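You operate a simulated robot arm through the tools that you are given. There is no shell and no other tool.

The job below is to be done with a simulated robot arm. You get a single attempt, and the scene is never put back.

## Task
Put things in order on the fitting bench top. At the end: the grey lug bracket is on the brown carton (marked "PLUGS"); the orange tape roll stands on top of the white pipe tee; the yellow lug bracket stands on top of the blue spool; the black wheel stands where the orange tape roll stood; whatever was shut is shut again. Leave all else as you found it, and nothing knocked over.

It is judged by the outcome, as a careful person would: the job done as asked, and still so three seconds after it is handed in. It fails if anything else is knocked over, pushed out of place, dropped, spilled or broken.

## Robot
A 7-joint arm with a two-finger parallel gripper, fixed in place. Base frame: the origin is on the floor under the middle of its stand, x ahead of it, y to its left, z up; the work surface is at about z = 80. Lengths are in cm, angles in degrees, forces in N, time in s.
With the tool pointing down near the work surface it reaches from about 10 to 66 cm from the base axis. Its first joint turns from -66.0 to 66.0 degrees. Payload 1.57 kg.
Tool frame: the origin (TCP) lies between the finger pads and is the grasp point; the fingertips stand 3 cm ahead of it; z points along the fingers, y is the line along which they close. The gripper opens to 8 cm. The fingers are 1.7 cm wide and 1.2 cm thick; the gripper's body (4 by 8.2 cm) begins 8 cm behind the TCP.
Orientation is that of the tool frame in the base frame, as [roll, pitch, yaw] about the fixed x, y, z axes, in that order (R = Rz(yaw) Ry(pitch) Rx(roll)). With the fingers straight down and closing along the base's y, the tool's x points along the base's -x, its y along +y and its z along -z.

## Interface
- The arm moves only by the tool apply_moves. Its argument "moves" is a list of rows, each an object (a shift or turn left out is 0, a gripper value left out holds the last) with "dp": the shift along the tool's x, y, z in m, a list of three; "angular": the turn, a rotation vector about the tool's x, y, z in rad, a list of three; "fingers": the finger opening in m, from 0 to 0.08. In form: [{"dp": [x, y, z], "angular": [rx, ry, rz], "fingers": fingers}, ...]. A call has 1 to 20 rows; each row shifts and turns the commanded pose from where the row before left it, along the tool's axes as they then stand. Rows are played at 5 a second. More than 5 cm and 8.6 degrees between two rows, or a gripper value outside its range, and nothing of the call is played. A pose out of reach is approached as far as the arm can. The call stops where the force on the tool passes 40 N (or 10 N more than at its start, if that is more) or the arm is blocked; 0.2 s more then pass. The fingers move at their own pace (about 7.2 cm/s each) and stop on an object; they squeeze with about 32 N. The grip force told is the motor's: it shows also when the fingers shut on nothing. Time passes only in rows, and 0.2 s behind the last, so rows that do not move let the fingers close. It gives the time, the measured TCP pose, the force on the tool (base axes), the opening and the grip force at its end, in the units of the frame above (readings bear some noise), with the torque about the TCP (base axes, N m) and any sound that the robot's microphone picked up.
- Cameras (640 x 400 px; columns grow to the right, rows downward): "scene" is fixed at [4.52, 42.12, 143.6]; the picture's right is [-0.87, -0.49, 0.00], its down [-0.22, 0.40, -0.89] and it looks along [0.43, -0.78, -0.46] (base axes); focal length 317 px, centre (320, 200). "wrist" rides on the gripper at [7.2, -0.7, -12.2] in the tool frame; the picture's right is [0.09, 1.00, 0.00], its down [-0.84, 0.08, -0.54] and it looks along [-0.54, 0.05, 0.84] (tool axes); focal length 238 px, centre (320, 200). There is no depth. A picture from a camera that has moved, and an enlarged one, comes with that camera's place and axes in the base frame and with its lens.
- grab_frame(camera): a new picture of that camera. It takes no simulated time.
- inspect(camera, box): a new picture of the part [left, top, right, bottom] of that camera's present view, enlarged. It takes no simulated time.
- close_job(): hands the job in; it is judged then, once.

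Nothing tells you positions but the pictures and the camera data. Unless the task says otherwise, let go and move clear before handing in.

The tools are called after "Emit:" as a command line: name --argument value ..., lists and objects as JSON in quotes. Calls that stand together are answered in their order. apply_moves: Moves the arm, as the interface text tells. Its arguments: {"type":"object","properties":{"moves":{"type":"array"}},"required":["moves"]} The other tools are called the same way: grab_frame (camera) takes a picture; inspect (camera, box) takes an enlarged picture of a part of a camera's view; close_job () hands the job in.

At the start:

```text
time_s: 0.0
position: [31.85, -33.74, 109.06]
ee_rot: [-179.9, 0.0, 180.0]
contact_force: [1.2, 0.9, 0.3]
moment: [0.0, 0.0, 0.01]
gripper_width: 8.02
grip_force: 0.0
```

scene: 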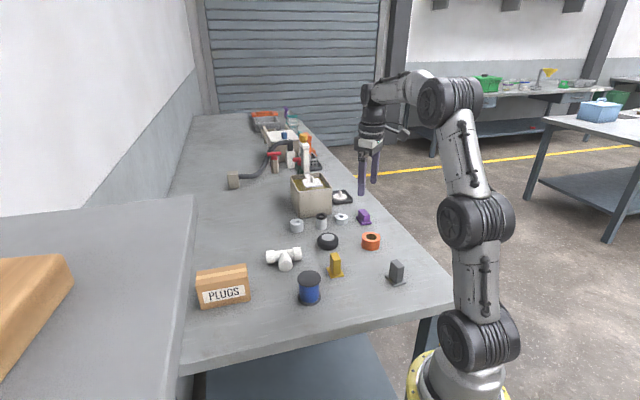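
wrist: 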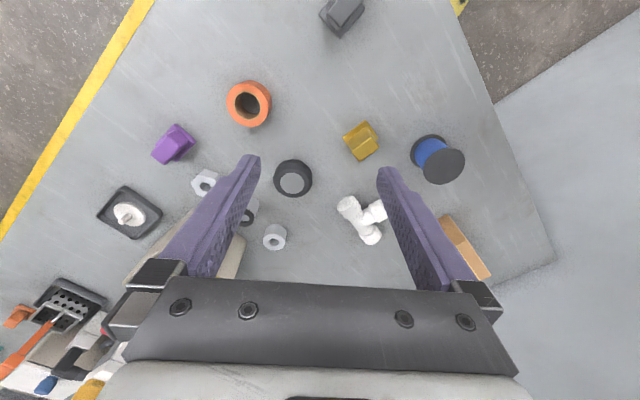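

I see a bench with the carton, white pipe tee, blue spool, yellow and grey brackets, black wheel and orange tape roll. I'll look closer at the pictures before moving.

Emit:
inspect --camera "scene" --box '[180, 200, 420, 350]'

Emit:
inspect --camera "scene" --box '[220, 100, 380, 230]'

Emit:
inspect --camera "wrist" --box '[130, 0, 510, 300]'

```text
2.67 times, centred on (300, 275) of scene
camera zoom: at [4.52, 42.12, 143.6], right [-0.87, -0.49, 0.0], down [-0.22, 0.4, -0.89], along [0.43, -0.78, -0.46], focal length 846 px, centre (373, 0)
```

zoom: 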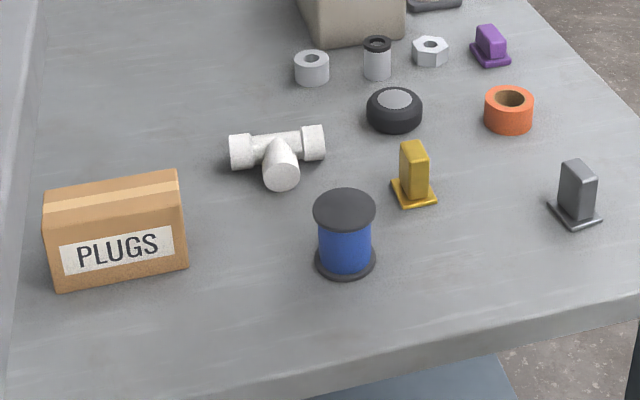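

```text
3.08 times, centred on (300, 165) of scene
camera zoom: at [4.52, 42.12, 143.6], right [-0.87, -0.49, 0.0], down [-0.22, 0.4, -0.89], along [0.43, -0.78, -0.46], focal length 976 px, centre (382, 308)
```

zoom: 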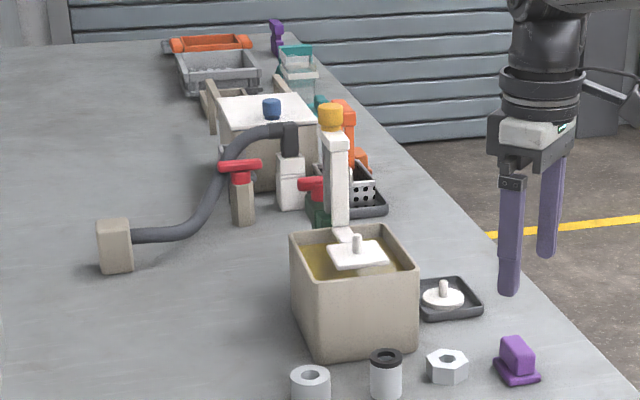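

```text
1.33 times, centred on (320, 150) of wrist
camera zoom: at [24.72, -34.46, 121.33], right [-0.09, 1.0, 0.0], down [0.84, 0.08, 0.54], along [0.54, 0.05, -0.84], focal length 318 px, centre (320, 267)
```

zoom: 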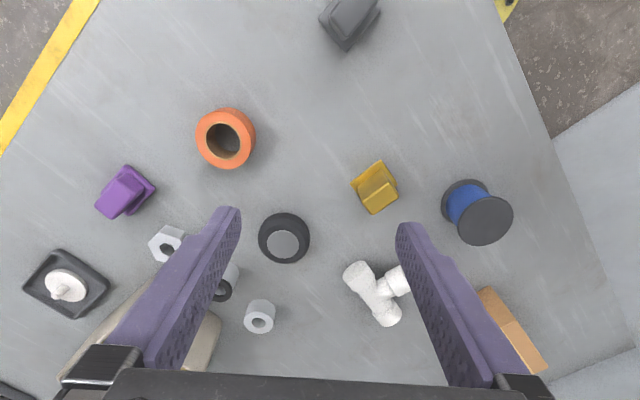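

The pieces look to be around: orange roll (33,-44.5), wheel (46,-37), yellow bracket (37.4,-26), spool (38.5,-13), tee (53,-22), grey bracket (20,-31.5) and carton (61,-4). I'll hover over the orange roll and wheel first for a better wrist view.

Emit:
apply_moves --moves '[{"dp": [-0.005, -0.025, 0.02]}, {"dp": [-0.005, -0.025, 0.02]}, {"dp": [-0.005, -0.025, 0.02]}, {"dp": [-0.005, -0.025, 0.02]}, {"dp": [0, 0, 0]}]'

Emit:
grab_frame --camera "wrist"

```text
time_s: 1.2
position: [33.9, -43.89, 100.97]
ee_rot: [179.9, 0.0, -179.9]
contact_force: [-0.3, -0.8, 0.1]
moment: [-0.02, -0.01, 0.05]
gripper_width: 7.96
grip_force: 0.1
```

```text
taken
camera wrist: at [26.73, -44.56, 113.21], right [-0.09, 1.0, 0.0], down [0.84, 0.08, 0.54], along [0.54, 0.05, -0.84], focal length 238 px, centre (320, 200)
```

wrist: 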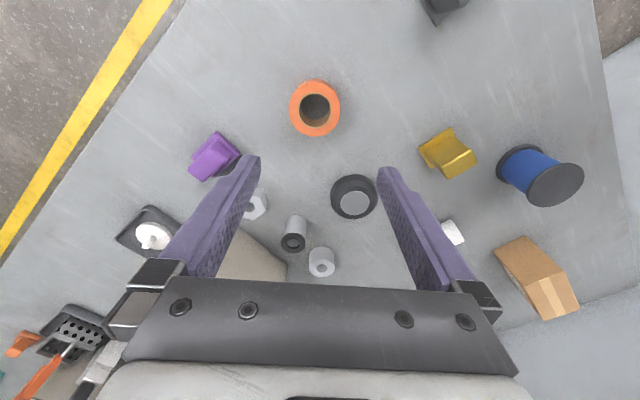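

The orange roll is in clear view now, with the wheel nearby. I'll enlarge both to measure centres and diameters.

Emit:
inspect --camera "wrist" --box '[270, 60, 398, 140]'

Emit:
inspect --camera "wrist" --box '[300, 150, 428, 230]'

Emit:
inspect --camera "scene" --box '[310, 215, 406, 275]'

Emit:
inspect --camera "scene" --box '[240, 225, 336, 285]'

```text
5.00 times, centred on (334, 100) of wrist
camera zoom: at [26.73, -44.56, 113.21], right [-0.09, 1.0, 0.0], down [0.84, 0.08, 0.54], along [0.54, 0.05, -0.84], focal length 1192 px, centre (250, 700)
```

zoom: 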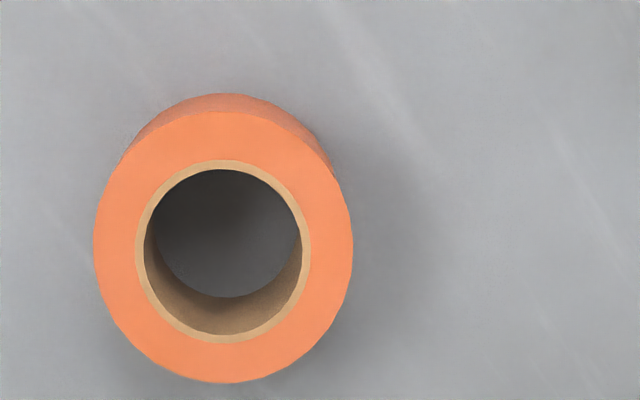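

```text
5.00 times, centred on (364, 190) of wrist
camera zoom: at [26.73, -44.56, 113.21], right [-0.09, 1.0, 0.0], down [0.84, 0.08, 0.54], along [0.54, 0.05, -0.84], focal length 1192 px, centre (100, 250)
```

zoom: 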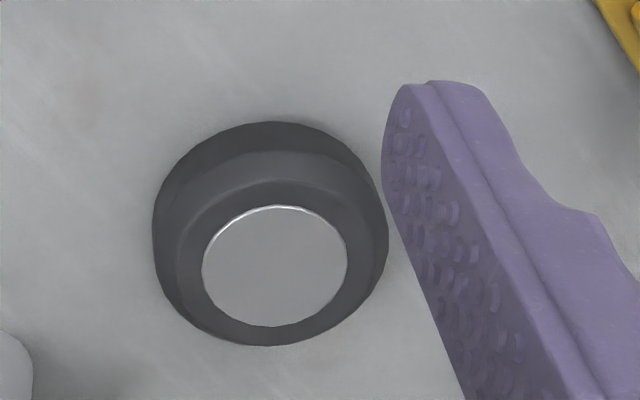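

```text
6.67 times, centred on (358, 245) of scene
camera zoom: at [4.52, 42.12, 143.6], right [-0.87, -0.49, 0.0], down [-0.22, 0.4, -0.89], along [0.43, -0.78, -0.46], focal length 2115 px, centre (67, -100)
```

zoom: 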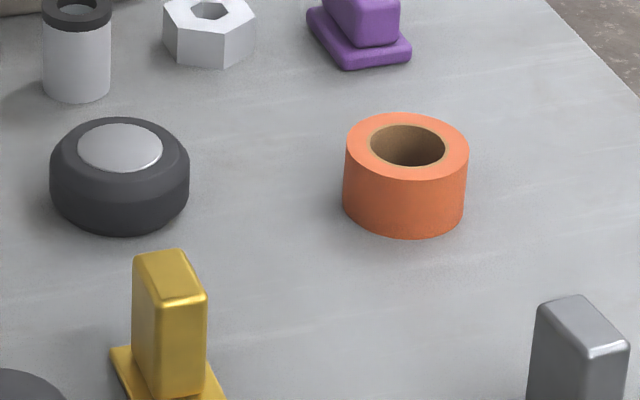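

```text
6.67 times, centred on (288, 255) of scene
camera zoom: at [4.52, 42.12, 143.6], right [-0.87, -0.49, 0.0], down [-0.22, 0.4, -0.89], along [0.43, -0.78, -0.46], focal length 2115 px, centre (533, -167)
```

zoom: 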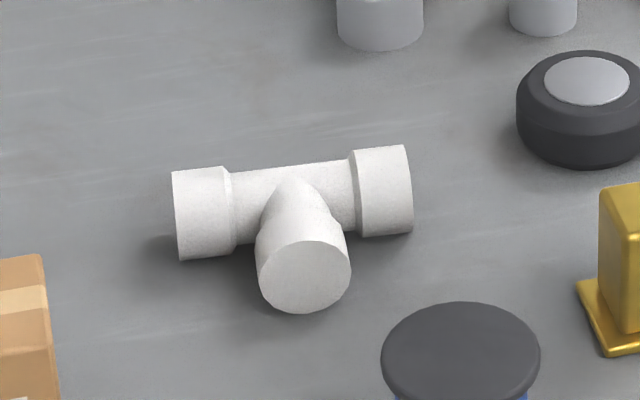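

Orange roll centre is about (33.0,-44.6), about 6.2 cm across and 3.3 tall. The wheel is at (45.8,-37.5), about 7.1 cm across. Next I'll view the tee from above.

Emit:
apply_moves --moves '[{"dp": [-0.025, 0.03, 0]}, {"dp": [-0.025, 0.03, 0]}, {"dp": [-0.025, 0.03, 0]}, {"dp": [-0.025, 0.03, 0]}, {"dp": [-0.025, 0.03, 0]}, {"dp": [-0.025, 0.03, 0]}, {"dp": [-0.025, 0.03, 0]}, {"dp": [0, 0, 0]}]'

Emit:
grab_frame --camera "wrist"

```text
time_s: 3.0
position: [51.56, -23.04, 100.97]
ee_rot: [180.0, 0.0, -180.0]
contact_force: [0.6, -0.7, 0.3]
moment: [-0.01, -0.02, -0.01]
gripper_width: 7.99
grip_force: 0.0
```

```text
taken
camera wrist: at [44.29, -23.67, 113.35], right [-0.09, 1.0, 0.0], down [0.84, 0.08, 0.54], along [0.54, 0.05, -0.84], focal length 238 px, centre (320, 200)
```

wrist: 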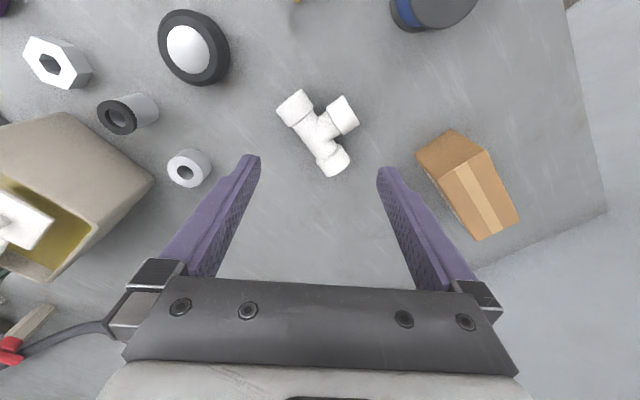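

Emit:
inspect --camera "wrist" --box '[256, 78, 384, 158]'

Emit:
inspect --camera "wrist" --box '[256, 118, 384, 198]'

Emit:
inspect --camera "wrist" --box '[390, 120, 550, 250]'

```text
5.00 times, centred on (320, 118) of wrist
camera zoom: at [44.29, -23.67, 113.35], right [-0.09, 1.0, 0.0], down [0.84, 0.08, 0.54], along [0.54, 0.05, -0.84], focal length 1192 px, centre (320, 610)
```

zoom: 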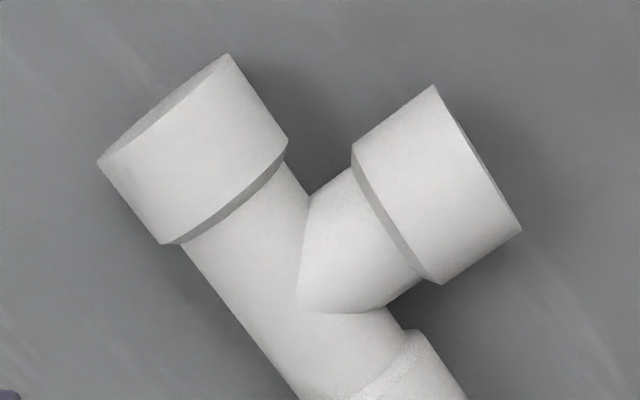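

```text
5.00 times, centred on (320, 158) of wrist
camera zoom: at [44.29, -23.67, 113.35], right [-0.09, 1.0, 0.0], down [0.84, 0.08, 0.54], along [0.54, 0.05, -0.84], focal length 1192 px, centre (320, 410)
```

zoom: 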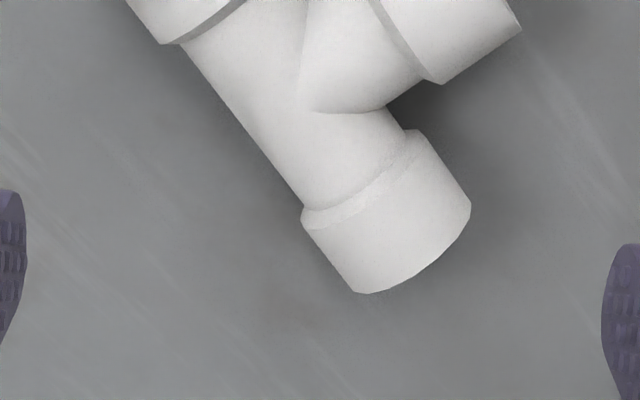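

```text
3.08 times, centred on (470, 185) of wrist
camera zoom: at [44.29, -23.67, 113.35], right [-0.09, 1.0, 0.0], down [0.84, 0.08, 0.54], along [0.54, 0.05, -0.84], focal length 733 px, centre (-142, 246)
```

zoom: 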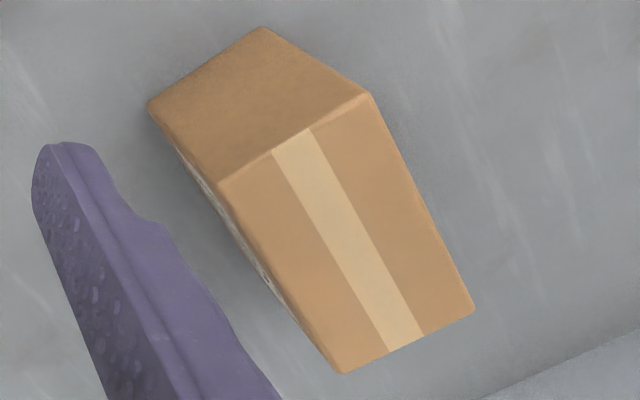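

I've mapped the tee: junction about (54.2,-23.4), run along (0.76,0.66), branch towards (-0.66,0.76). The carton's top is centred near (58.7,-2.0) at z≈88.3. Next I'll look at the spool and brackets from above.

Emit:
apply_moves --moves '[{"dp": [0.03, 0.005, 0]}, {"dp": [0.03, 0.005, 0]}, {"dp": [0.03, 0.005, 0]}, {"dp": [0.03, 0.005, 0]}, {"dp": [0.03, 0.005, 0]}, {"dp": [0, 0, 0]}]'

Emit:
grab_frame --camera "wrist"

```text
time_s: 4.4
position: [36.3, -20.19, 101.16]
ee_rot: [-179.9, 0.0, 180.0]
contact_force: [-0.8, 0.3, 0.0]
moment: [0.01, -0.02, -0.04]
gripper_width: 8.03
grip_force: 0.0
```

```text
taken
camera wrist: at [29.12, -20.94, 113.46], right [-0.09, 1.0, 0.0], down [0.84, 0.08, 0.54], along [0.54, 0.05, -0.84], focal length 238 px, centre (320, 200)
```

wrist: 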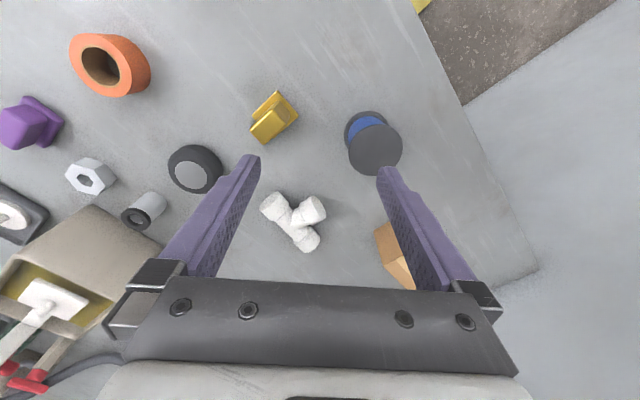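

Emit:
inspect --camera "wrist" --box '[226, 80, 322, 140]'

Emit:
inspect --camera "wrist" --box '[310, 100, 438, 180]'

Emit:
inspect --camera "scene" --box '[292, 240, 420, 320]'

Emit:
inspect --camera "wrist" --box '[240, 170, 368, 250]'

```text
6.67 times, centred on (274, 110) of wrist
camera zoom: at [29.12, -20.94, 113.46], right [-0.09, 1.0, 0.0], down [0.84, 0.08, 0.54], along [0.54, 0.05, -0.84], focal length 1589 px, centre (627, 800)
```

zoom: 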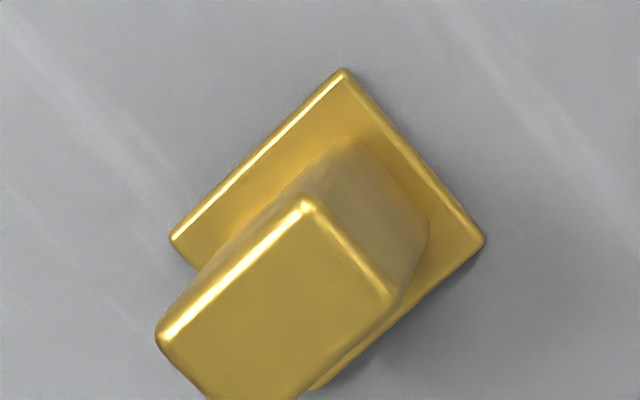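

```text
5.00 times, centred on (374, 140) of wrist
camera zoom: at [29.12, -20.94, 113.46], right [-0.09, 1.0, 0.0], down [0.84, 0.08, 0.54], along [0.54, 0.05, -0.84], focal length 1192 px, centre (50, 500)
```

zoom: 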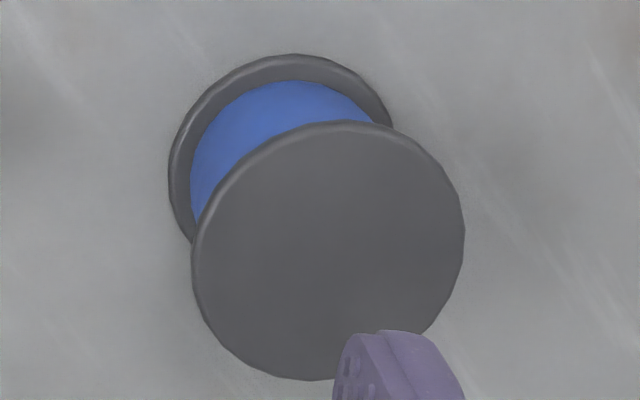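

```text
5.00 times, centred on (356, 280) of scene
camera zoom: at [4.52, 42.12, 143.6], right [-0.87, -0.49, 0.0], down [-0.22, 0.4, -0.89], along [0.43, -0.78, -0.46], focal length 1586 px, centre (140, -200)
```

zoom: 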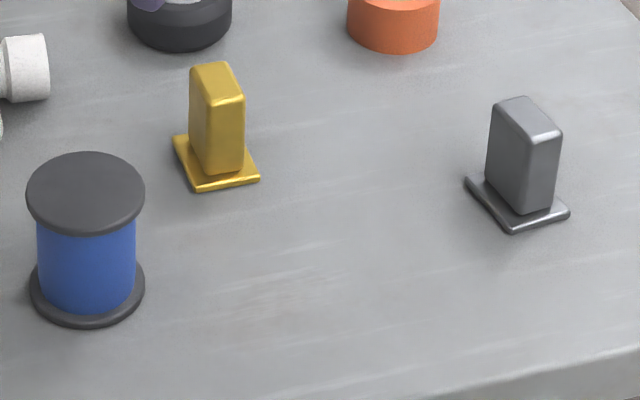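

```text
5.00 times, centred on (304, 210) of wrist
camera zoom: at [29.12, -20.94, 113.46], right [-0.09, 1.0, 0.0], down [0.84, 0.08, 0.54], along [0.54, 0.05, -0.84], focal length 1192 px, centre (400, 150)
```

zoom: 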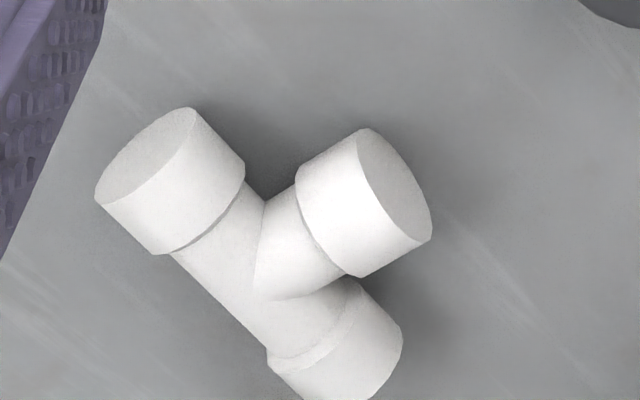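

The spool top is centred near (38.55,-13.6) at z≈87.1. The yellow bracket is at (37.4,-26.2), with its lug's 2.2 cm side along the 45° diagonal. I'll start with the orange roll and move above it.

Emit:
apply_moves --moves '[{"dp": [0.0055, -0.0407, 0.0103]}, {"dp": [0.0055, -0.0407, 0.0103]}, {"dp": [0.0055, -0.0407, 0.0103]}, {"dp": [0.0055, -0.0407, 0.0103]}, {"dp": [0.0055, -0.0407, 0.0103]}, {"dp": [0.0055, -0.0407, 0.0103]}, {"dp": [0, 0, 0]}]'

Emit:
grab_frame --camera "wrist"

```text
time_s: 6.0
position: [32.96, -44.78, 95.14]
ee_rot: [180.0, -0.1, -180.0]
contact_force: [-0.3, 0.4, -0.1]
moment: [0.02, 0.01, 0.0]
gripper_width: 8.0
grip_force: 0.1
```

```text
taken
camera wrist: at [25.84, -45.44, 107.43], right [-0.09, 1.0, 0.0], down [0.84, 0.08, 0.54], along [0.54, 0.05, -0.84], focal length 238 px, centre (320, 200)
```

wrist: 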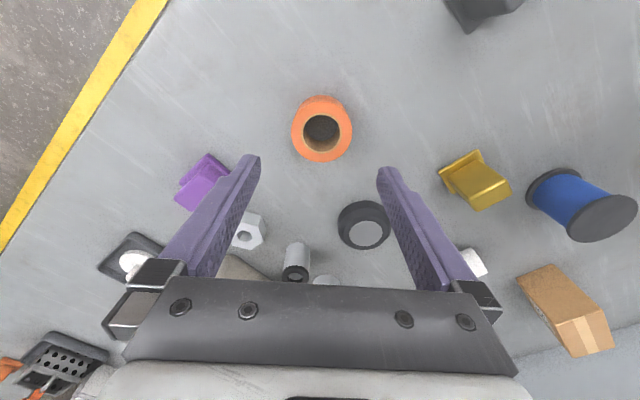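

The roll sits at about (33.1,-44.6), right between the open fingers. I'll descend and close on it.

Emit:
apply_moves --moves '[{"dp": [-0.001, 0.001, 0.03]}, {"dp": [0, 0, 0.03]}, {"dp": [0, 0, 0.025]}, {"dp": [0, 0, 0.015]}, {"dp": [0, 0, 0.01]}, {"dp": [0, 0, 0]}]'

Emit:
grab_frame --camera "wrist"

Emit:
inspect --camera "scene" --box '[310, 195, 438, 275]'

```text
time_s: 7.4
position: [33.05, -44.55, 83.78]
ee_rot: [-180.0, 0.0, -179.9]
contact_force: [-0.2, -0.2, -0.6]
moment: [-0.01, 0.0, 0.01]
gripper_width: 8.01
grip_force: 0.0
```

```text
taken
camera wrist: at [25.94, -45.27, 96.17], right [-0.09, 1.0, 0.0], down [0.84, 0.08, 0.54], along [0.54, 0.05, -0.84], focal length 238 px, centre (320, 200)
```

wrist: 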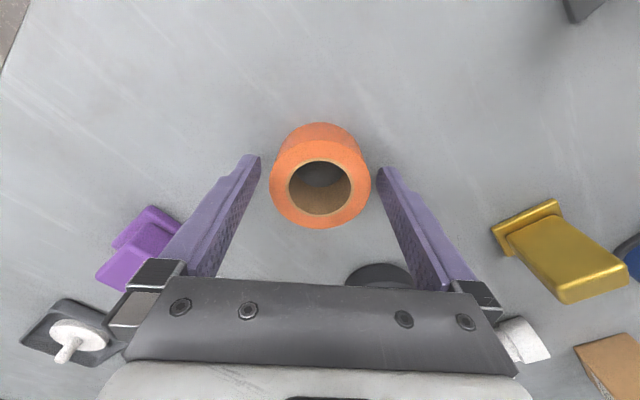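

```text
5.00 times, centred on (374, 235) of scene
camera zoom: at [4.52, 42.12, 143.6], right [-0.87, -0.49, 0.0], down [-0.22, 0.4, -0.89], along [0.43, -0.78, -0.46], focal length 1586 px, centre (50, 25)
```

zoom: 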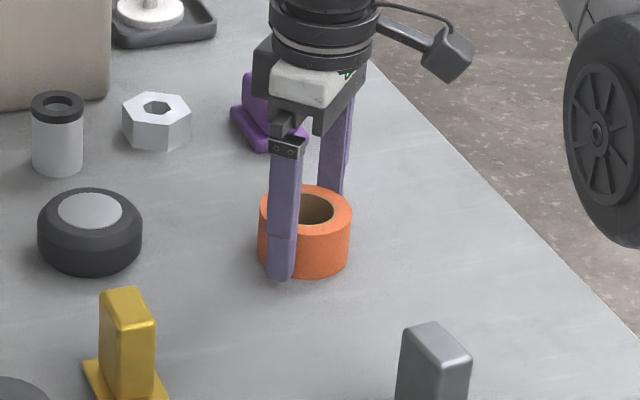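

The roll is centred between the fingers, so I close on it.

Emit:
apply_moves --moves '[{"fingers": 0.04}, {"dp": [0, 0, 0]}, {"dp": [0, 0, 0]}]'

```text
time_s: 8.2
position: [33.1, -44.51, 83.96]
ee_rot: [-180.0, -0.1, 180.0]
contact_force: [0.2, 0.6, 0.3]
moment: [-0.03, -0.01, -0.02]
gripper_width: 6.01
grip_force: 32.8
```

I've gripped the roll: width 6.0 cm at 33 N. Now I lift it and carry it over the tee.

Emit:
apply_moves --moves '[{"dp": [0, 0, -0.01]}, {"dp": [0, 0, -0.02]}, {"dp": [0, 0, -0.03]}, {"dp": [0, 0, -0.03]}, {"dp": [0, 0, -0.03]}, {"dp": [0, 0, -0.01]}, {"dp": [0, 0, 0]}]'

Emit:
apply_moves --moves '[{"dp": [-0.012, 0.0125, 0]}, {"dp": [-0.0218, 0.0225, 0]}, {"dp": [-0.0218, 0.0225, 0]}, {"dp": [-0.0218, 0.0225, 0]}, {"dp": [-0.0218, 0.0225, 0]}, {"dp": [-0.0218, 0.0225, 0]}, {"dp": [-0.0218, 0.0225, 0]}, {"dp": [-0.0218, 0.0225, 0]}, {"dp": [-0.0218, 0.0225, 0]}, {"dp": [-0.0218, 0.0225, 0]}, {"dp": [0, 0, 0]}, {"dp": [0, 0, 0]}]'

Emit:
grab_frame --camera "wrist"

Emit:
grab_frame --camera "scene"

```text
time_s: 9.8
position: [33.26, -44.46, 97.06]
ee_rot: [-179.9, 0.1, 180.0]
contact_force: [-1.3, -0.5, -1.2]
moment: [0.04, 0.0, 0.04]
gripper_width: 6.0
grip_force: 31.9
```

```text
time_s: 12.4
position: [54.23, -23.05, 96.81]
ee_rot: [-180.0, 0.0, -180.0]
contact_force: [-0.6, 0.4, -0.6]
moment: [0.01, -0.01, 0.03]
gripper_width: 6.04
grip_force: 31.7
```

```text
taken
camera wrist: at [46.97, -23.8, 109.0], right [-0.09, 1.0, 0.0], down [0.84, 0.08, 0.54], along [0.54, 0.05, -0.84], focal length 238 px, centre (320, 200)
```

wrist: 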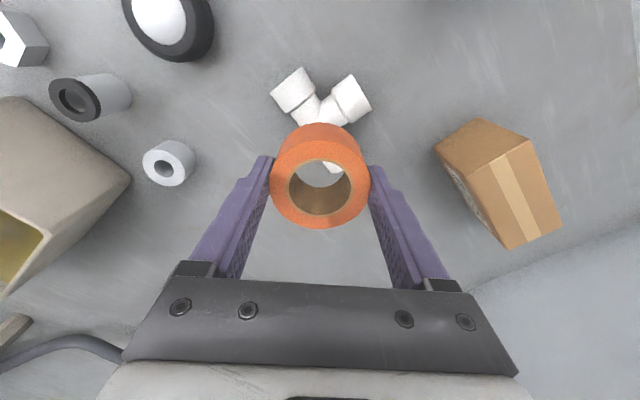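

```text
taken
```

scene: 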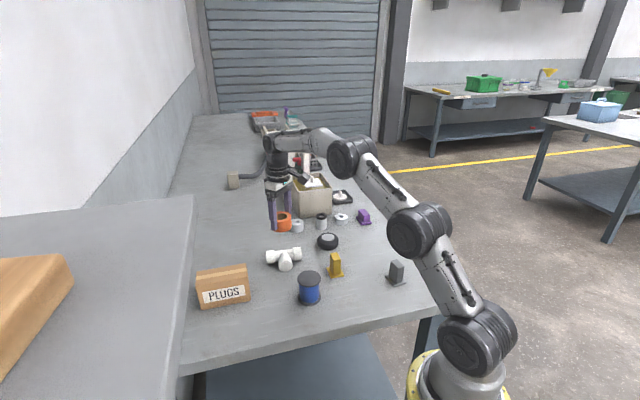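

The roll is held above the tee. I'll enlarge the view to check its offset from the tee before lowering.

Emit:
apply_moves --moves '[{"dp": [0, 0, 0]}]'

Emit:
inspect --camera "wrist" --box '[256, 58, 384, 138]'

Emit:
inspect --camera "wrist" --box '[256, 148, 384, 228]'

```text
time_s: 12.8
position: [54.24, -22.98, 96.88]
ee_rot: [-179.9, -0.1, -180.0]
contact_force: [-0.5, 1.0, -0.7]
moment: [-0.03, 0.01, 0.01]
gripper_width: 6.04
grip_force: 31.8
```

```text
5.00 times, centred on (320, 98) of wrist
camera zoom: at [46.96, -23.81, 109.0], right [-0.09, 1.0, 0.0], down [0.84, 0.08, 0.54], along [0.54, 0.05, -0.84], focal length 1192 px, centre (320, 710)
```

zoom: 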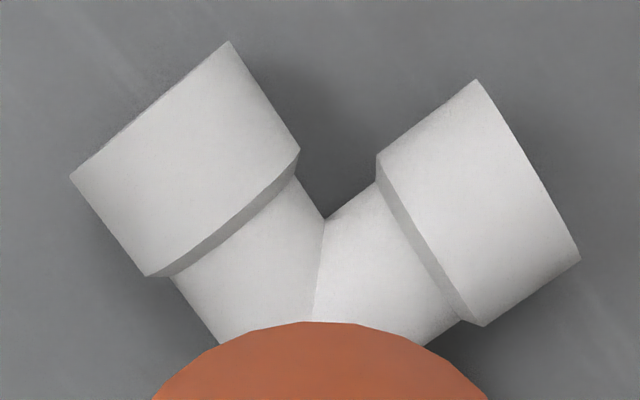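

```text
5.00 times, centred on (320, 188) of wrist
camera zoom: at [46.96, -23.81, 109.0], right [-0.09, 1.0, 0.0], down [0.84, 0.08, 0.54], along [0.54, 0.05, -0.84], focal length 1192 px, centre (320, 260)
```

zoom: 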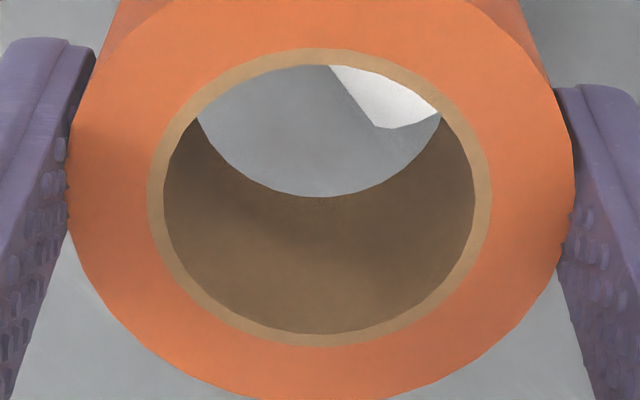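

The roll sits about 0.3 cm too far in +x. I'll shift it slightly towards the branch side and lower to just above contact.

Emit:
apply_moves --moves '[{"dp": [0.003, 0.0003, 0.01]}, {"dp": [0, 0, 0.02]}, {"dp": [0, 0, 0.02]}, {"dp": [0, 0, 0.015]}, {"dp": [0, 0, 0.01]}, {"dp": [0, 0, 0.006]}, {"dp": [0, 0, 0]}]'

Emit:
grab_frame --camera "wrist"

Emit:
inspect --camera "scene" --box '[230, 210, 342, 280]'

```text
time_s: 14.4
position: [53.82, -23.11, 88.8]
ee_rot: [-180.0, 0.0, 179.9]
contact_force: [0.0, 0.5, 0.2]
moment: [-0.02, 0.01, 0.0]
gripper_width: 6.05
grip_force: 31.6
```

```text
taken
camera wrist: at [46.6, -23.77, 101.0], right [-0.09, 1.0, 0.0], down [0.84, 0.08, 0.54], along [0.54, 0.05, -0.84], focal length 238 px, centre (320, 200)
```

wrist: 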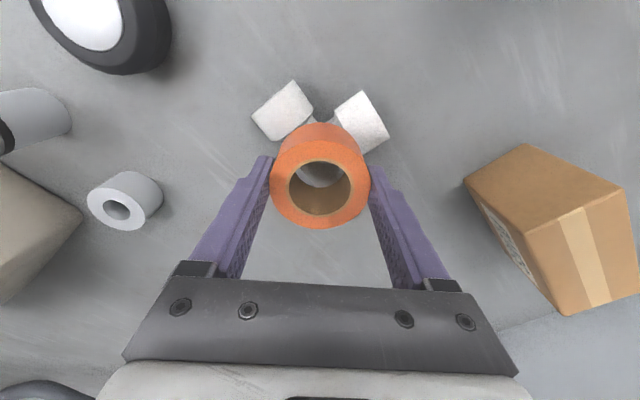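

```text
5.71 times, centred on (286, 245) of scene
camera zoom: at [4.52, 42.12, 143.6], right [-0.87, -0.49, 0.0], down [-0.22, 0.4, -0.89], along [0.43, -0.78, -0.46], focal length 1813 px, centre (514, -57)
```

zoom: 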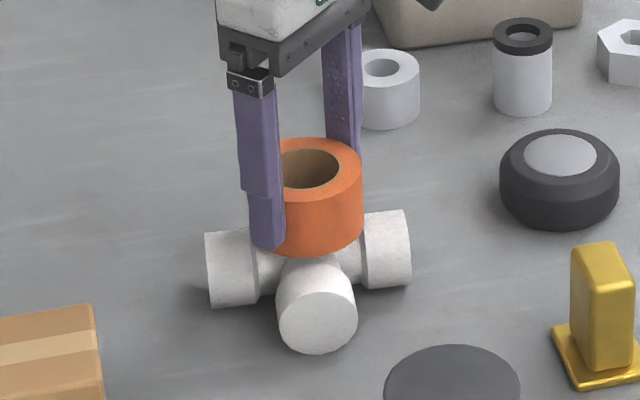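

The roll is just above the tee. I'll check the alignment once more close up.

Emit:
inspect --camera "wrist" --box '[240, 70, 400, 170]'

```text
4.00 times, centred on (320, 120) of wrist
camera zoom: at [46.6, -23.77, 101.0], right [-0.09, 1.0, 0.0], down [0.84, 0.08, 0.54], along [0.54, 0.05, -0.84], focal length 953 px, centre (320, 520)
```

zoom: 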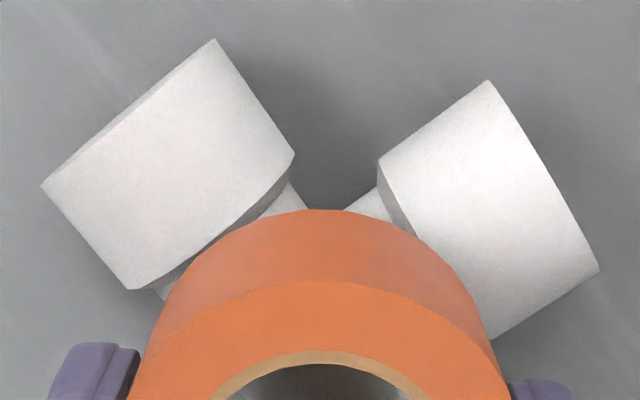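

Alignment is good: about 0.45 cm toward the branch and about 0 along the run. I lower gently until contact.

Emit:
apply_moves --moves '[{"dp": [0, 0, 0.003]}, {"dp": [0, 0, 0.002]}, {"dp": [0, 0, 0.001]}, {"dp": [0, 0, 0]}]'

Emit:
inspect --camera "scene" --box '[246, 225, 326, 275]'

```text
time_s: 15.4
position: [53.72, -23.04, 88.08]
ee_rot: [-179.9, 0.0, -179.9]
contact_force: [-0.1, -0.1, 0.4]
moment: [-0.01, -0.01, -0.01]
gripper_width: 6.02
grip_force: 31.8
```

```text
8.00 times, centred on (286, 250) of scene
camera zoom: at [4.52, 42.12, 143.6], right [-0.87, -0.49, 0.0], down [-0.22, 0.4, -0.89], along [0.43, -0.78, -0.46], focal length 2538 px, centre (592, -200)
```

zoom: 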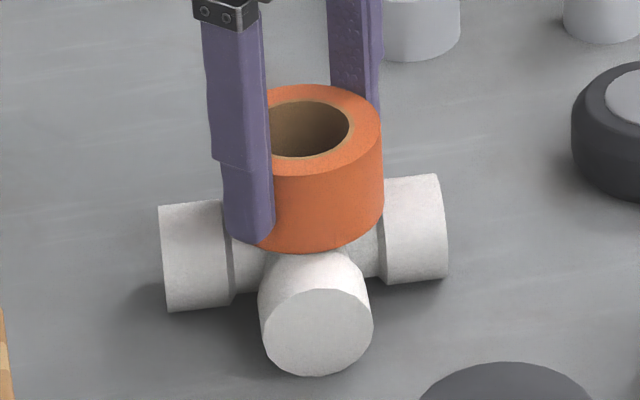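

No contact is felt yet, so I continue in 1 mm steps.

Emit:
apply_moves --moves '[{"dp": [0, 0, 0.001]}, {"dp": [0, 0, 0]}]'

Emit:
apply_moves --moves '[{"dp": [0, 0, 0.001]}, {"dp": [0, 0, 0]}]'

```text
time_s: 16.0
position: [53.79, -23.06, 88.1]
ee_rot: [-180.0, -0.1, -180.0]
contact_force: [-0.7, -0.9, 2.2]
moment: [0.02, 0.07, 0.06]
gripper_width: 6.04
grip_force: 32.0
```

```text
time_s: 16.6
position: [53.72, -23.02, 88.13]
ee_rot: [-179.9, 0.1, 180.0]
contact_force: [-2.9, -1.7, 8.2]
moment: [0.04, 0.19, 0.04]
gripper_width: 6.05
grip_force: 32.0
```

Contact was made at z≈88.1. I'll relieve 1 mm and release.

Emit:
apply_moves --moves '[{"dp": [0, 0, -0.001]}, {"dp": [0, 0, 0]}, {"fingers": 0.065}, {"fingers": 0.08}, {"dp": [0, 0, 0]}]'

Emit:
inspect --camera "scene" --box '[246, 225, 326, 275]'

Emit:
grab_frame --camera "wrist"

```text
time_s: 17.8
position: [53.68, -22.97, 88.07]
ee_rot: [180.0, 0.0, 180.0]
contact_force: [0.4, 0.3, 0.5]
moment: [-0.01, 0.0, 0.01]
gripper_width: 7.99
grip_force: 0.0
```

```text
8.00 times, centred on (286, 250) of scene
camera zoom: at [4.52, 42.12, 143.6], right [-0.87, -0.49, 0.0], down [-0.22, 0.4, -0.89], along [0.43, -0.78, -0.46], focal length 2538 px, centre (592, -200)
```

zoom: 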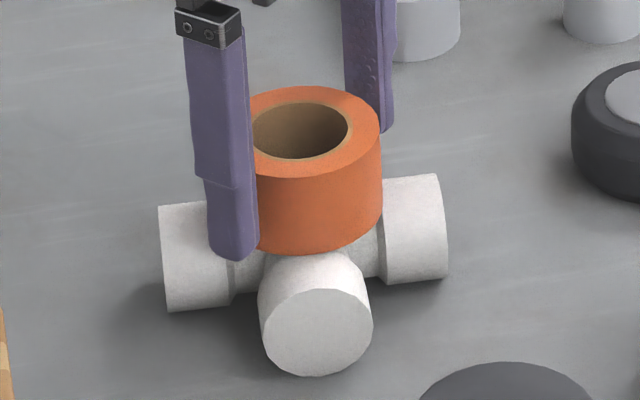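

```text
taken
camera wrist: at [46.51, -23.73, 100.32], right [-0.09, 1.0, 0.0], down [0.84, 0.08, 0.54], along [0.54, 0.05, -0.84], focal length 238 px, centre (320, 200)
```

wrist: 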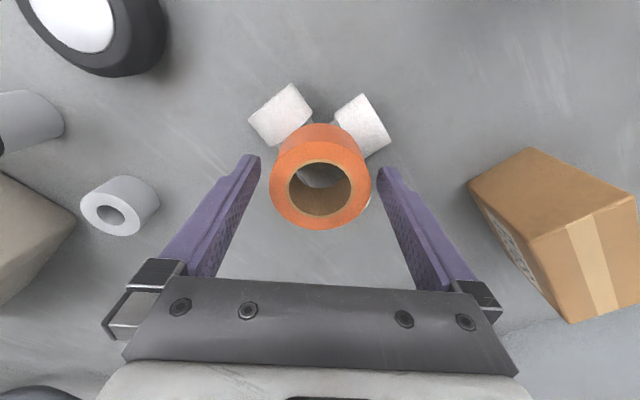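

The roll rests on the tee. I rise straight up, then go above the wheel.

Emit:
apply_moves --moves '[{"dp": [0, 0, -0.01]}, {"dp": [0, 0, -0.02]}, {"dp": [0, 0, -0.03]}, {"dp": [0, 0, -0.03]}, {"dp": [0, 0, -0.02]}, {"dp": [0.013, -0.024, 0]}, {"dp": [0.0165, -0.03, 0]}, {"dp": [0.0165, -0.03, 0]}, {"dp": [0.0165, -0.03, 0]}, {"dp": [0.0165, -0.03, 0]}, {"dp": [0, 0, 0]}, {"dp": [0, 0, 0]}]'

Emit:
grab_frame --camera "wrist"

Emit:
inspect --camera "scene" --box '[230, 215, 358, 295]'

```text
time_s: 20.4
position: [45.79, -37.34, 99.08]
ee_rot: [180.0, 0.0, -180.0]
contact_force: [-1.0, -0.3, -0.3]
moment: [-0.02, 0.0, 0.02]
gripper_width: 8.0
grip_force: 0.0
```

```text
taken
camera wrist: at [38.66, -38.0, 111.28], right [-0.09, 1.0, 0.0], down [0.84, 0.08, 0.54], along [0.54, 0.05, -0.84], focal length 238 px, centre (320, 200)
```

wrist: 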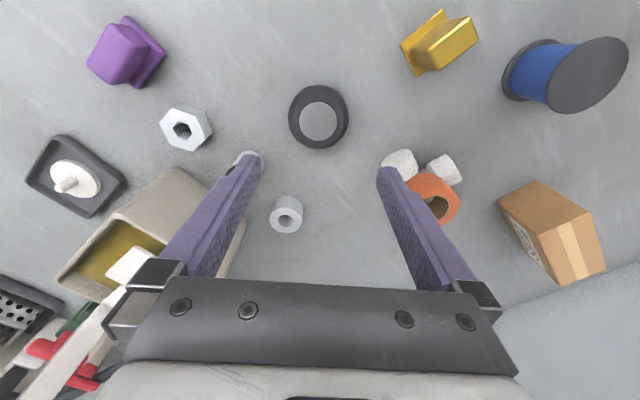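

```text
5.00 times, centred on (294, 255) of scene
camera zoom: at [4.52, 42.12, 143.6], right [-0.87, -0.49, 0.0], down [-0.22, 0.4, -0.89], along [0.43, -0.78, -0.46], focal length 1586 px, centre (450, -75)
```

zoom: 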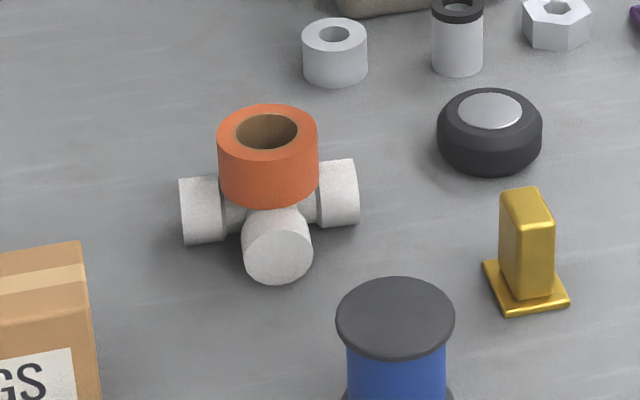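

The tape roll sits level on the tee. I'll measure the wheel precisely before descending.

Emit:
inspect --camera "wrist" --box '[272, 78, 368, 158]'

```text
5.00 times, centred on (320, 118) of wrist
camera zoom: at [38.66, -38.0, 111.28], right [-0.09, 1.0, 0.0], down [0.84, 0.08, 0.54], along [0.54, 0.05, -0.84], focal length 1192 px, centre (320, 610)
```

zoom: 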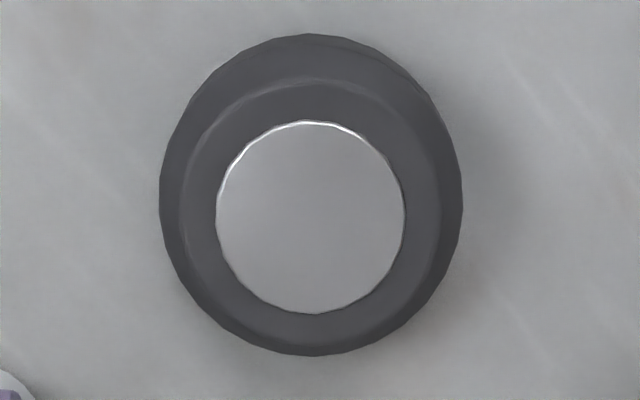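

The wheel centre is about 0.27 cm to the -y side of the TCP. I'll correct for that and descend part way to verify.

Emit:
apply_moves --moves '[{"dp": [0.001, -0.0027, 0.02]}, {"dp": [0, 0, 0.03]}, {"dp": [0, 0, 0.03]}, {"dp": [0, 0, 0.02]}, {"dp": [0, 0, 0]}]'

Emit:
grab_frame --camera "wrist"

```text
time_s: 21.6
position: [45.7, -37.6, 89.11]
ee_rot: [-180.0, 0.0, -180.0]
contact_force: [-0.6, 0.2, 0.3]
moment: [0.01, 0.01, 0.01]
gripper_width: 8.01
grip_force: 0.1
```

```text
taken
camera wrist: at [38.52, -38.38, 101.41], right [-0.09, 1.0, 0.0], down [0.84, 0.08, 0.54], along [0.54, 0.05, -0.84], focal length 238 px, centre (320, 200)
```

wrist: 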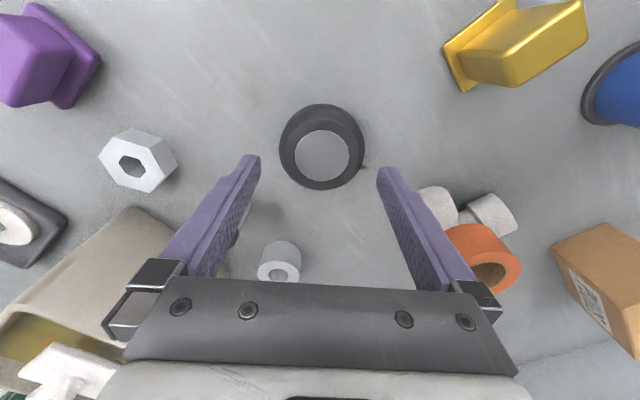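

The wheel is centred to within about 0.1 cm. I'll apply a tiny correction, finish the descent and close.

Emit:
apply_moves --moves '[{"dp": [0.001, 0.0008, 0.02]}, {"dp": [0, 0, 0.015]}, {"dp": [0, 0, 0.01]}, {"dp": [0, 0, 0.008]}, {"dp": [0, 0, 0]}]'

Emit:
grab_frame --camera "wrist"

Emit:
inspect --camera "scene" --box '[280, 205, 376, 265]'

```text
time_s: 22.8
position: [45.56, -37.59, 83.66]
ee_rot: [-179.9, 0.0, -179.9]
contact_force: [-0.2, 0.4, 0.7]
moment: [0.0, -0.03, 0.04]
gripper_width: 7.98
grip_force: 0.1
```

```text
taken
camera wrist: at [38.37, -38.33, 95.97], right [-0.09, 1.0, 0.0], down [0.84, 0.08, 0.54], along [0.54, 0.05, -0.84], focal length 238 px, centre (320, 200)
```

wrist: 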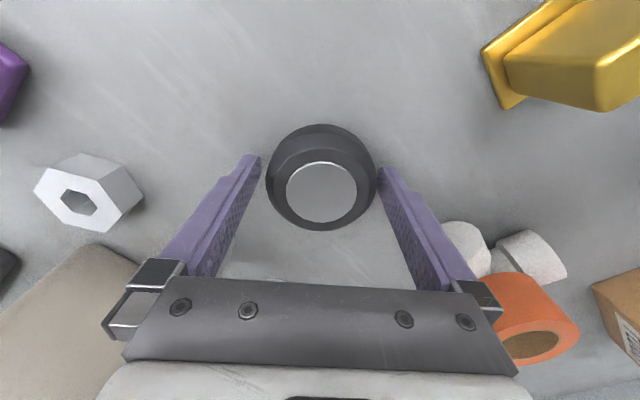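

```text
6.67 times, centred on (328, 235) of scene
camera zoom: at [4.52, 42.12, 143.6], right [-0.87, -0.49, 0.0], down [-0.22, 0.4, -0.89], along [0.43, -0.78, -0.46], focal length 2115 px, centre (267, -33)
```

zoom: 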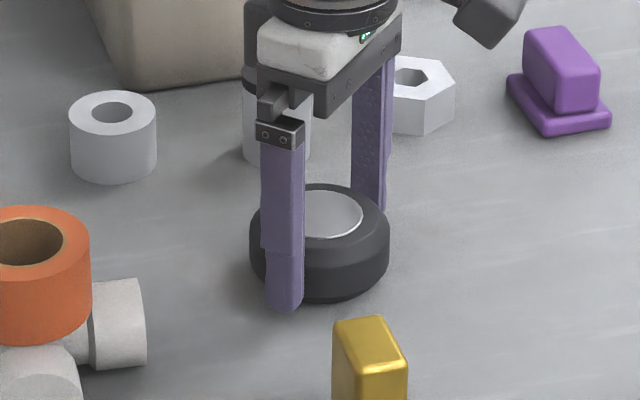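

The wheel is centred between the fingers, so I close on it.

Emit:
apply_moves --moves '[{"fingers": 0.055}, {"dp": [0, 0, 0]}, {"dp": [0, 0, 0]}]'

```text
time_s: 23.6
position: [45.59, -37.69, 83.68]
ee_rot: [180.0, 0.1, 180.0]
contact_force: [0.5, 0.9, -0.3]
moment: [-0.02, -0.04, 0.01]
gripper_width: 7.04
grip_force: 32.1
```

I have the wheel: 7.0 cm at 32 N. I lift it and carry it to where the roll stood, (33.05,-44.57).

Emit:
apply_moves --moves '[{"dp": [0, 0, -0.01]}, {"dp": [0, 0, -0.02]}, {"dp": [0, 0, -0.03]}, {"dp": [0, 0, -0.03]}, {"dp": [0.012, -0.0067, 0]}, {"dp": [0.0226, -0.0125, 0]}, {"dp": [0.0226, -0.0125, 0]}, {"dp": [0.0226, -0.0125, 0]}, {"dp": [0.0226, -0.0125, 0]}, {"dp": [0.0226, -0.0125, 0]}, {"dp": [0, 0, 0]}, {"dp": [0, 0, 0]}]'

Emit:
apply_moves --moves '[{"dp": [0, 0, 0]}]'

Emit:
grab_frame --camera "wrist"

```text
time_s: 26.2
position: [33.14, -44.57, 92.76]
ee_rot: [-179.9, 0.0, -180.0]
contact_force: [-0.3, 0.5, -0.2]
moment: [0.0, 0.0, -0.02]
gripper_width: 7.07
grip_force: 32.2
```

```text
time_s: 26.6
position: [32.99, -44.66, 92.85]
ee_rot: [-179.9, 0.0, -180.0]
contact_force: [0.7, -0.4, -2.1]
moment: [0.03, 0.03, 0.01]
gripper_width: 7.06
grip_force: 31.9
```

```text
taken
camera wrist: at [25.89, -45.36, 105.16], right [-0.09, 1.0, 0.0], down [0.84, 0.08, 0.54], along [0.54, 0.05, -0.84], focal length 238 px, centre (320, 200)
```

wrist: 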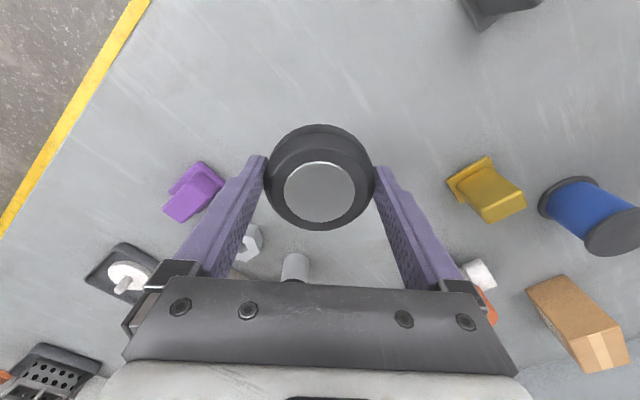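

The position is right. I lower the wheel to the bench.

Emit:
apply_moves --moves '[{"dp": [0, 0, 0.02]}, {"dp": [0, 0, 0.03]}, {"dp": [0, 0, 0.02]}, {"dp": [0, 0, 0.01]}, {"dp": [0, 0, 0.006]}, {"dp": [0, 0, 0.002]}, {"dp": [0, 0, 0]}]'

Emit:
apply_moves --moves '[{"dp": [0, 0, 0.001]}, {"dp": [0, 0, 0]}]'

Emit:
apply_moves --moves '[{"dp": [0, 0, 0.001]}, {"dp": [0, 0, 0]}]'

```text
time_s: 28.2
position: [33.13, -44.34, 84.14]
ee_rot: [180.0, 0.0, -180.0]
contact_force: [-0.4, -0.2, -1.3]
moment: [0.04, -0.01, 0.01]
gripper_width: 7.03
grip_force: 31.6
```

```text
time_s: 28.8
position: [33.13, -44.47, 83.79]
ee_rot: [180.0, 0.0, -180.0]
contact_force: [-0.8, 0.2, -2.4]
moment: [0.02, -0.02, -0.02]
gripper_width: 7.05
grip_force: 31.9
```

```text
time_s: 29.4
position: [33.17, -44.38, 83.82]
ee_rot: [179.9, 0.0, 180.0]
contact_force: [0.4, -0.3, -1.8]
moment: [-0.01, 0.0, 0.0]
gripper_width: 7.03
grip_force: 32.0
```

There's still no contact, so I continue in 1 mm steps.

Emit:
apply_moves --moves '[{"dp": [0, -0.001, 0.001]}, {"dp": [0, 0, 0]}]'

Emit:
apply_moves --moves '[{"dp": [0, 0, 0.001]}, {"dp": [0, 0, 0]}]'

Emit:
grab_frame --camera "wrist"

```text
time_s: 30.0
position: [33.14, -44.62, 83.75]
ee_rot: [180.0, 0.0, -180.0]
contact_force: [0.0, -0.3, -2.0]
moment: [0.0, -0.01, 0.01]
gripper_width: 7.05
grip_force: 31.8
```

```text
time_s: 30.6
position: [33.12, -44.57, 83.62]
ee_rot: [-180.0, 0.0, -180.0]
contact_force: [-4.3, 2.5, 7.8]
moment: [0.35, 0.17, 0.06]
gripper_width: 7.07
grip_force: 31.8
```

```text
taken
camera wrist: at [25.95, -45.33, 95.97], right [-0.09, 1.0, 0.0], down [0.84, 0.08, 0.54], along [0.54, 0.05, -0.84], focal length 238 px, centre (320, 200)
```

wrist: 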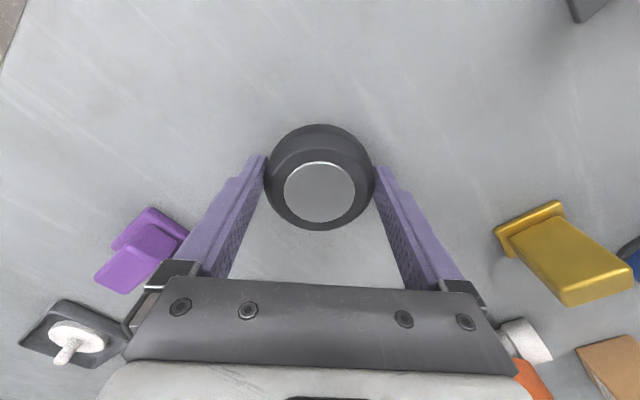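

Contact with the bench at (33.1,-44.57). I release and rise straight up.

Emit:
apply_moves --moves '[{"dp": [0, 0, -0.0007]}, {"dp": [0, 0, 0]}, {"fingers": 0.08}, {"dp": [0, 0, 0]}, {"dp": [0, 0, 0]}, {"dp": [0, 0, -0.01]}, {"dp": [0, 0, -0.02]}, {"dp": [0, 0, -0.03]}, {"dp": [0, 0, -0.04]}, {"dp": [0, 0, -0.04]}, {"dp": [0, 0, 0]}]'

Emit:
grab_frame --camera "wrist"

Emit:
inspect --camera "scene" --box '[240, 195, 432, 315]'

```text
time_s: 33.0
position: [33.12, -44.61, 97.71]
ee_rot: [179.9, 0.0, 180.0]
contact_force: [-0.3, -0.6, 0.6]
moment: [0.03, -0.01, -0.02]
gripper_width: 8.0
grip_force: 0.1
```

```text
taken
camera wrist: at [25.94, -45.37, 109.98], right [-0.09, 1.0, 0.0], down [0.84, 0.08, 0.54], along [0.54, 0.05, -0.84], focal length 238 px, centre (320, 200)
```

wrist: 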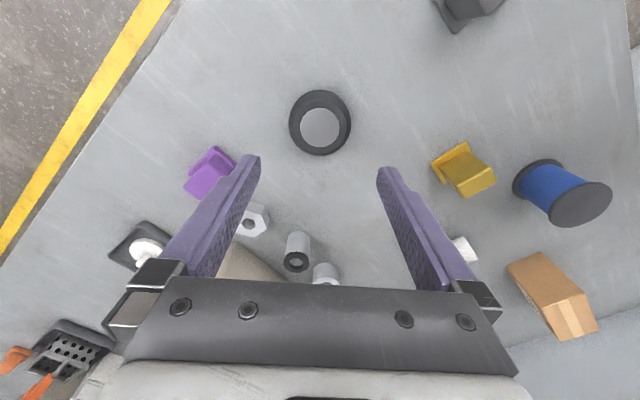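

```text
3.33 times, centred on (336, 255) of scene
camera zoom: at [4.52, 42.12, 143.6], right [-0.87, -0.49, 0.0], down [-0.22, 0.4, -0.89], along [0.43, -0.78, -0.46], focal length 1058 px, centre (267, 17)
```

zoom: 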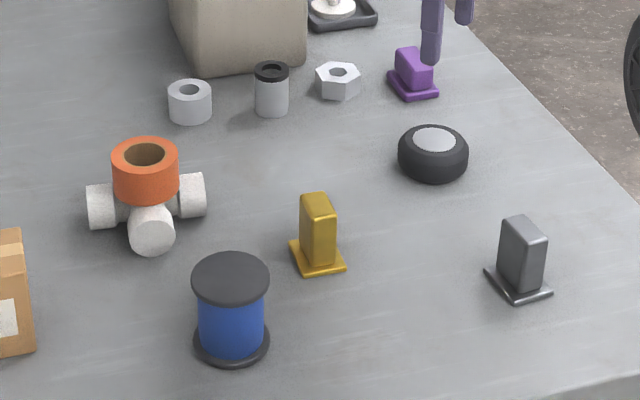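

The wheel stands where the roll stood. Next I go over the yellow bracket at (37.4,-26.2) and turn the gripper 45° so it closes across the thin side of the lug.

Emit:
apply_moves --moves '[{"dp": [-0.0087, 0.0367, 0]}, {"dp": [-0.0087, 0.0367, 0]}, {"dp": [-0.0087, 0.0367, 0]}, {"dp": [-0.0087, 0.0367, 0]}, {"dp": [-0.0087, 0.0367, 0]}, {"angular": [0, 0, 0.131]}, {"angular": [0, 0, 0.131]}, {"angular": [0, 0, 0.131]}, {"angular": [0, 0, 0.131]}, {"angular": [0, 0, 0.131]}, {"angular": [0, 0, 0.13]}, {"dp": [0, 0, 0]}, {"dp": [0, 0, 0]}]'

Emit:
grab_frame --camera "wrist"

```text
time_s: 35.8
position: [37.41, -26.28, 97.59]
ee_rot: [-180.0, -0.1, 134.8]
contact_force: [0.5, 0.3, 0.3]
moment: [-0.02, -0.04, -0.01]
gripper_width: 8.0
grip_force: 0.2
```

```text
taken
camera wrist: at [31.91, -21.76, 109.93], right [0.64, 0.77, 0.0], down [0.65, -0.54, 0.54], along [0.42, -0.35, -0.84], focal length 238 px, centre (320, 200)
```

wrist: 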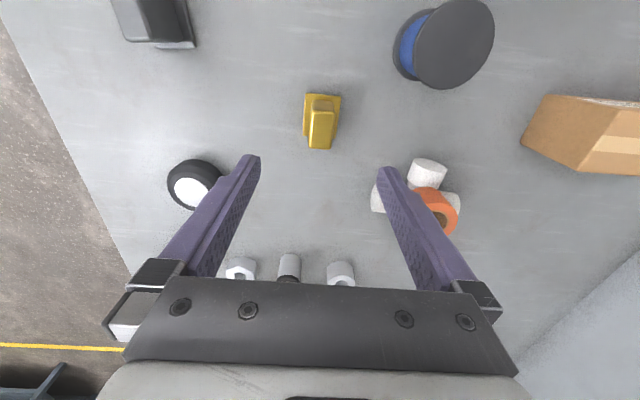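

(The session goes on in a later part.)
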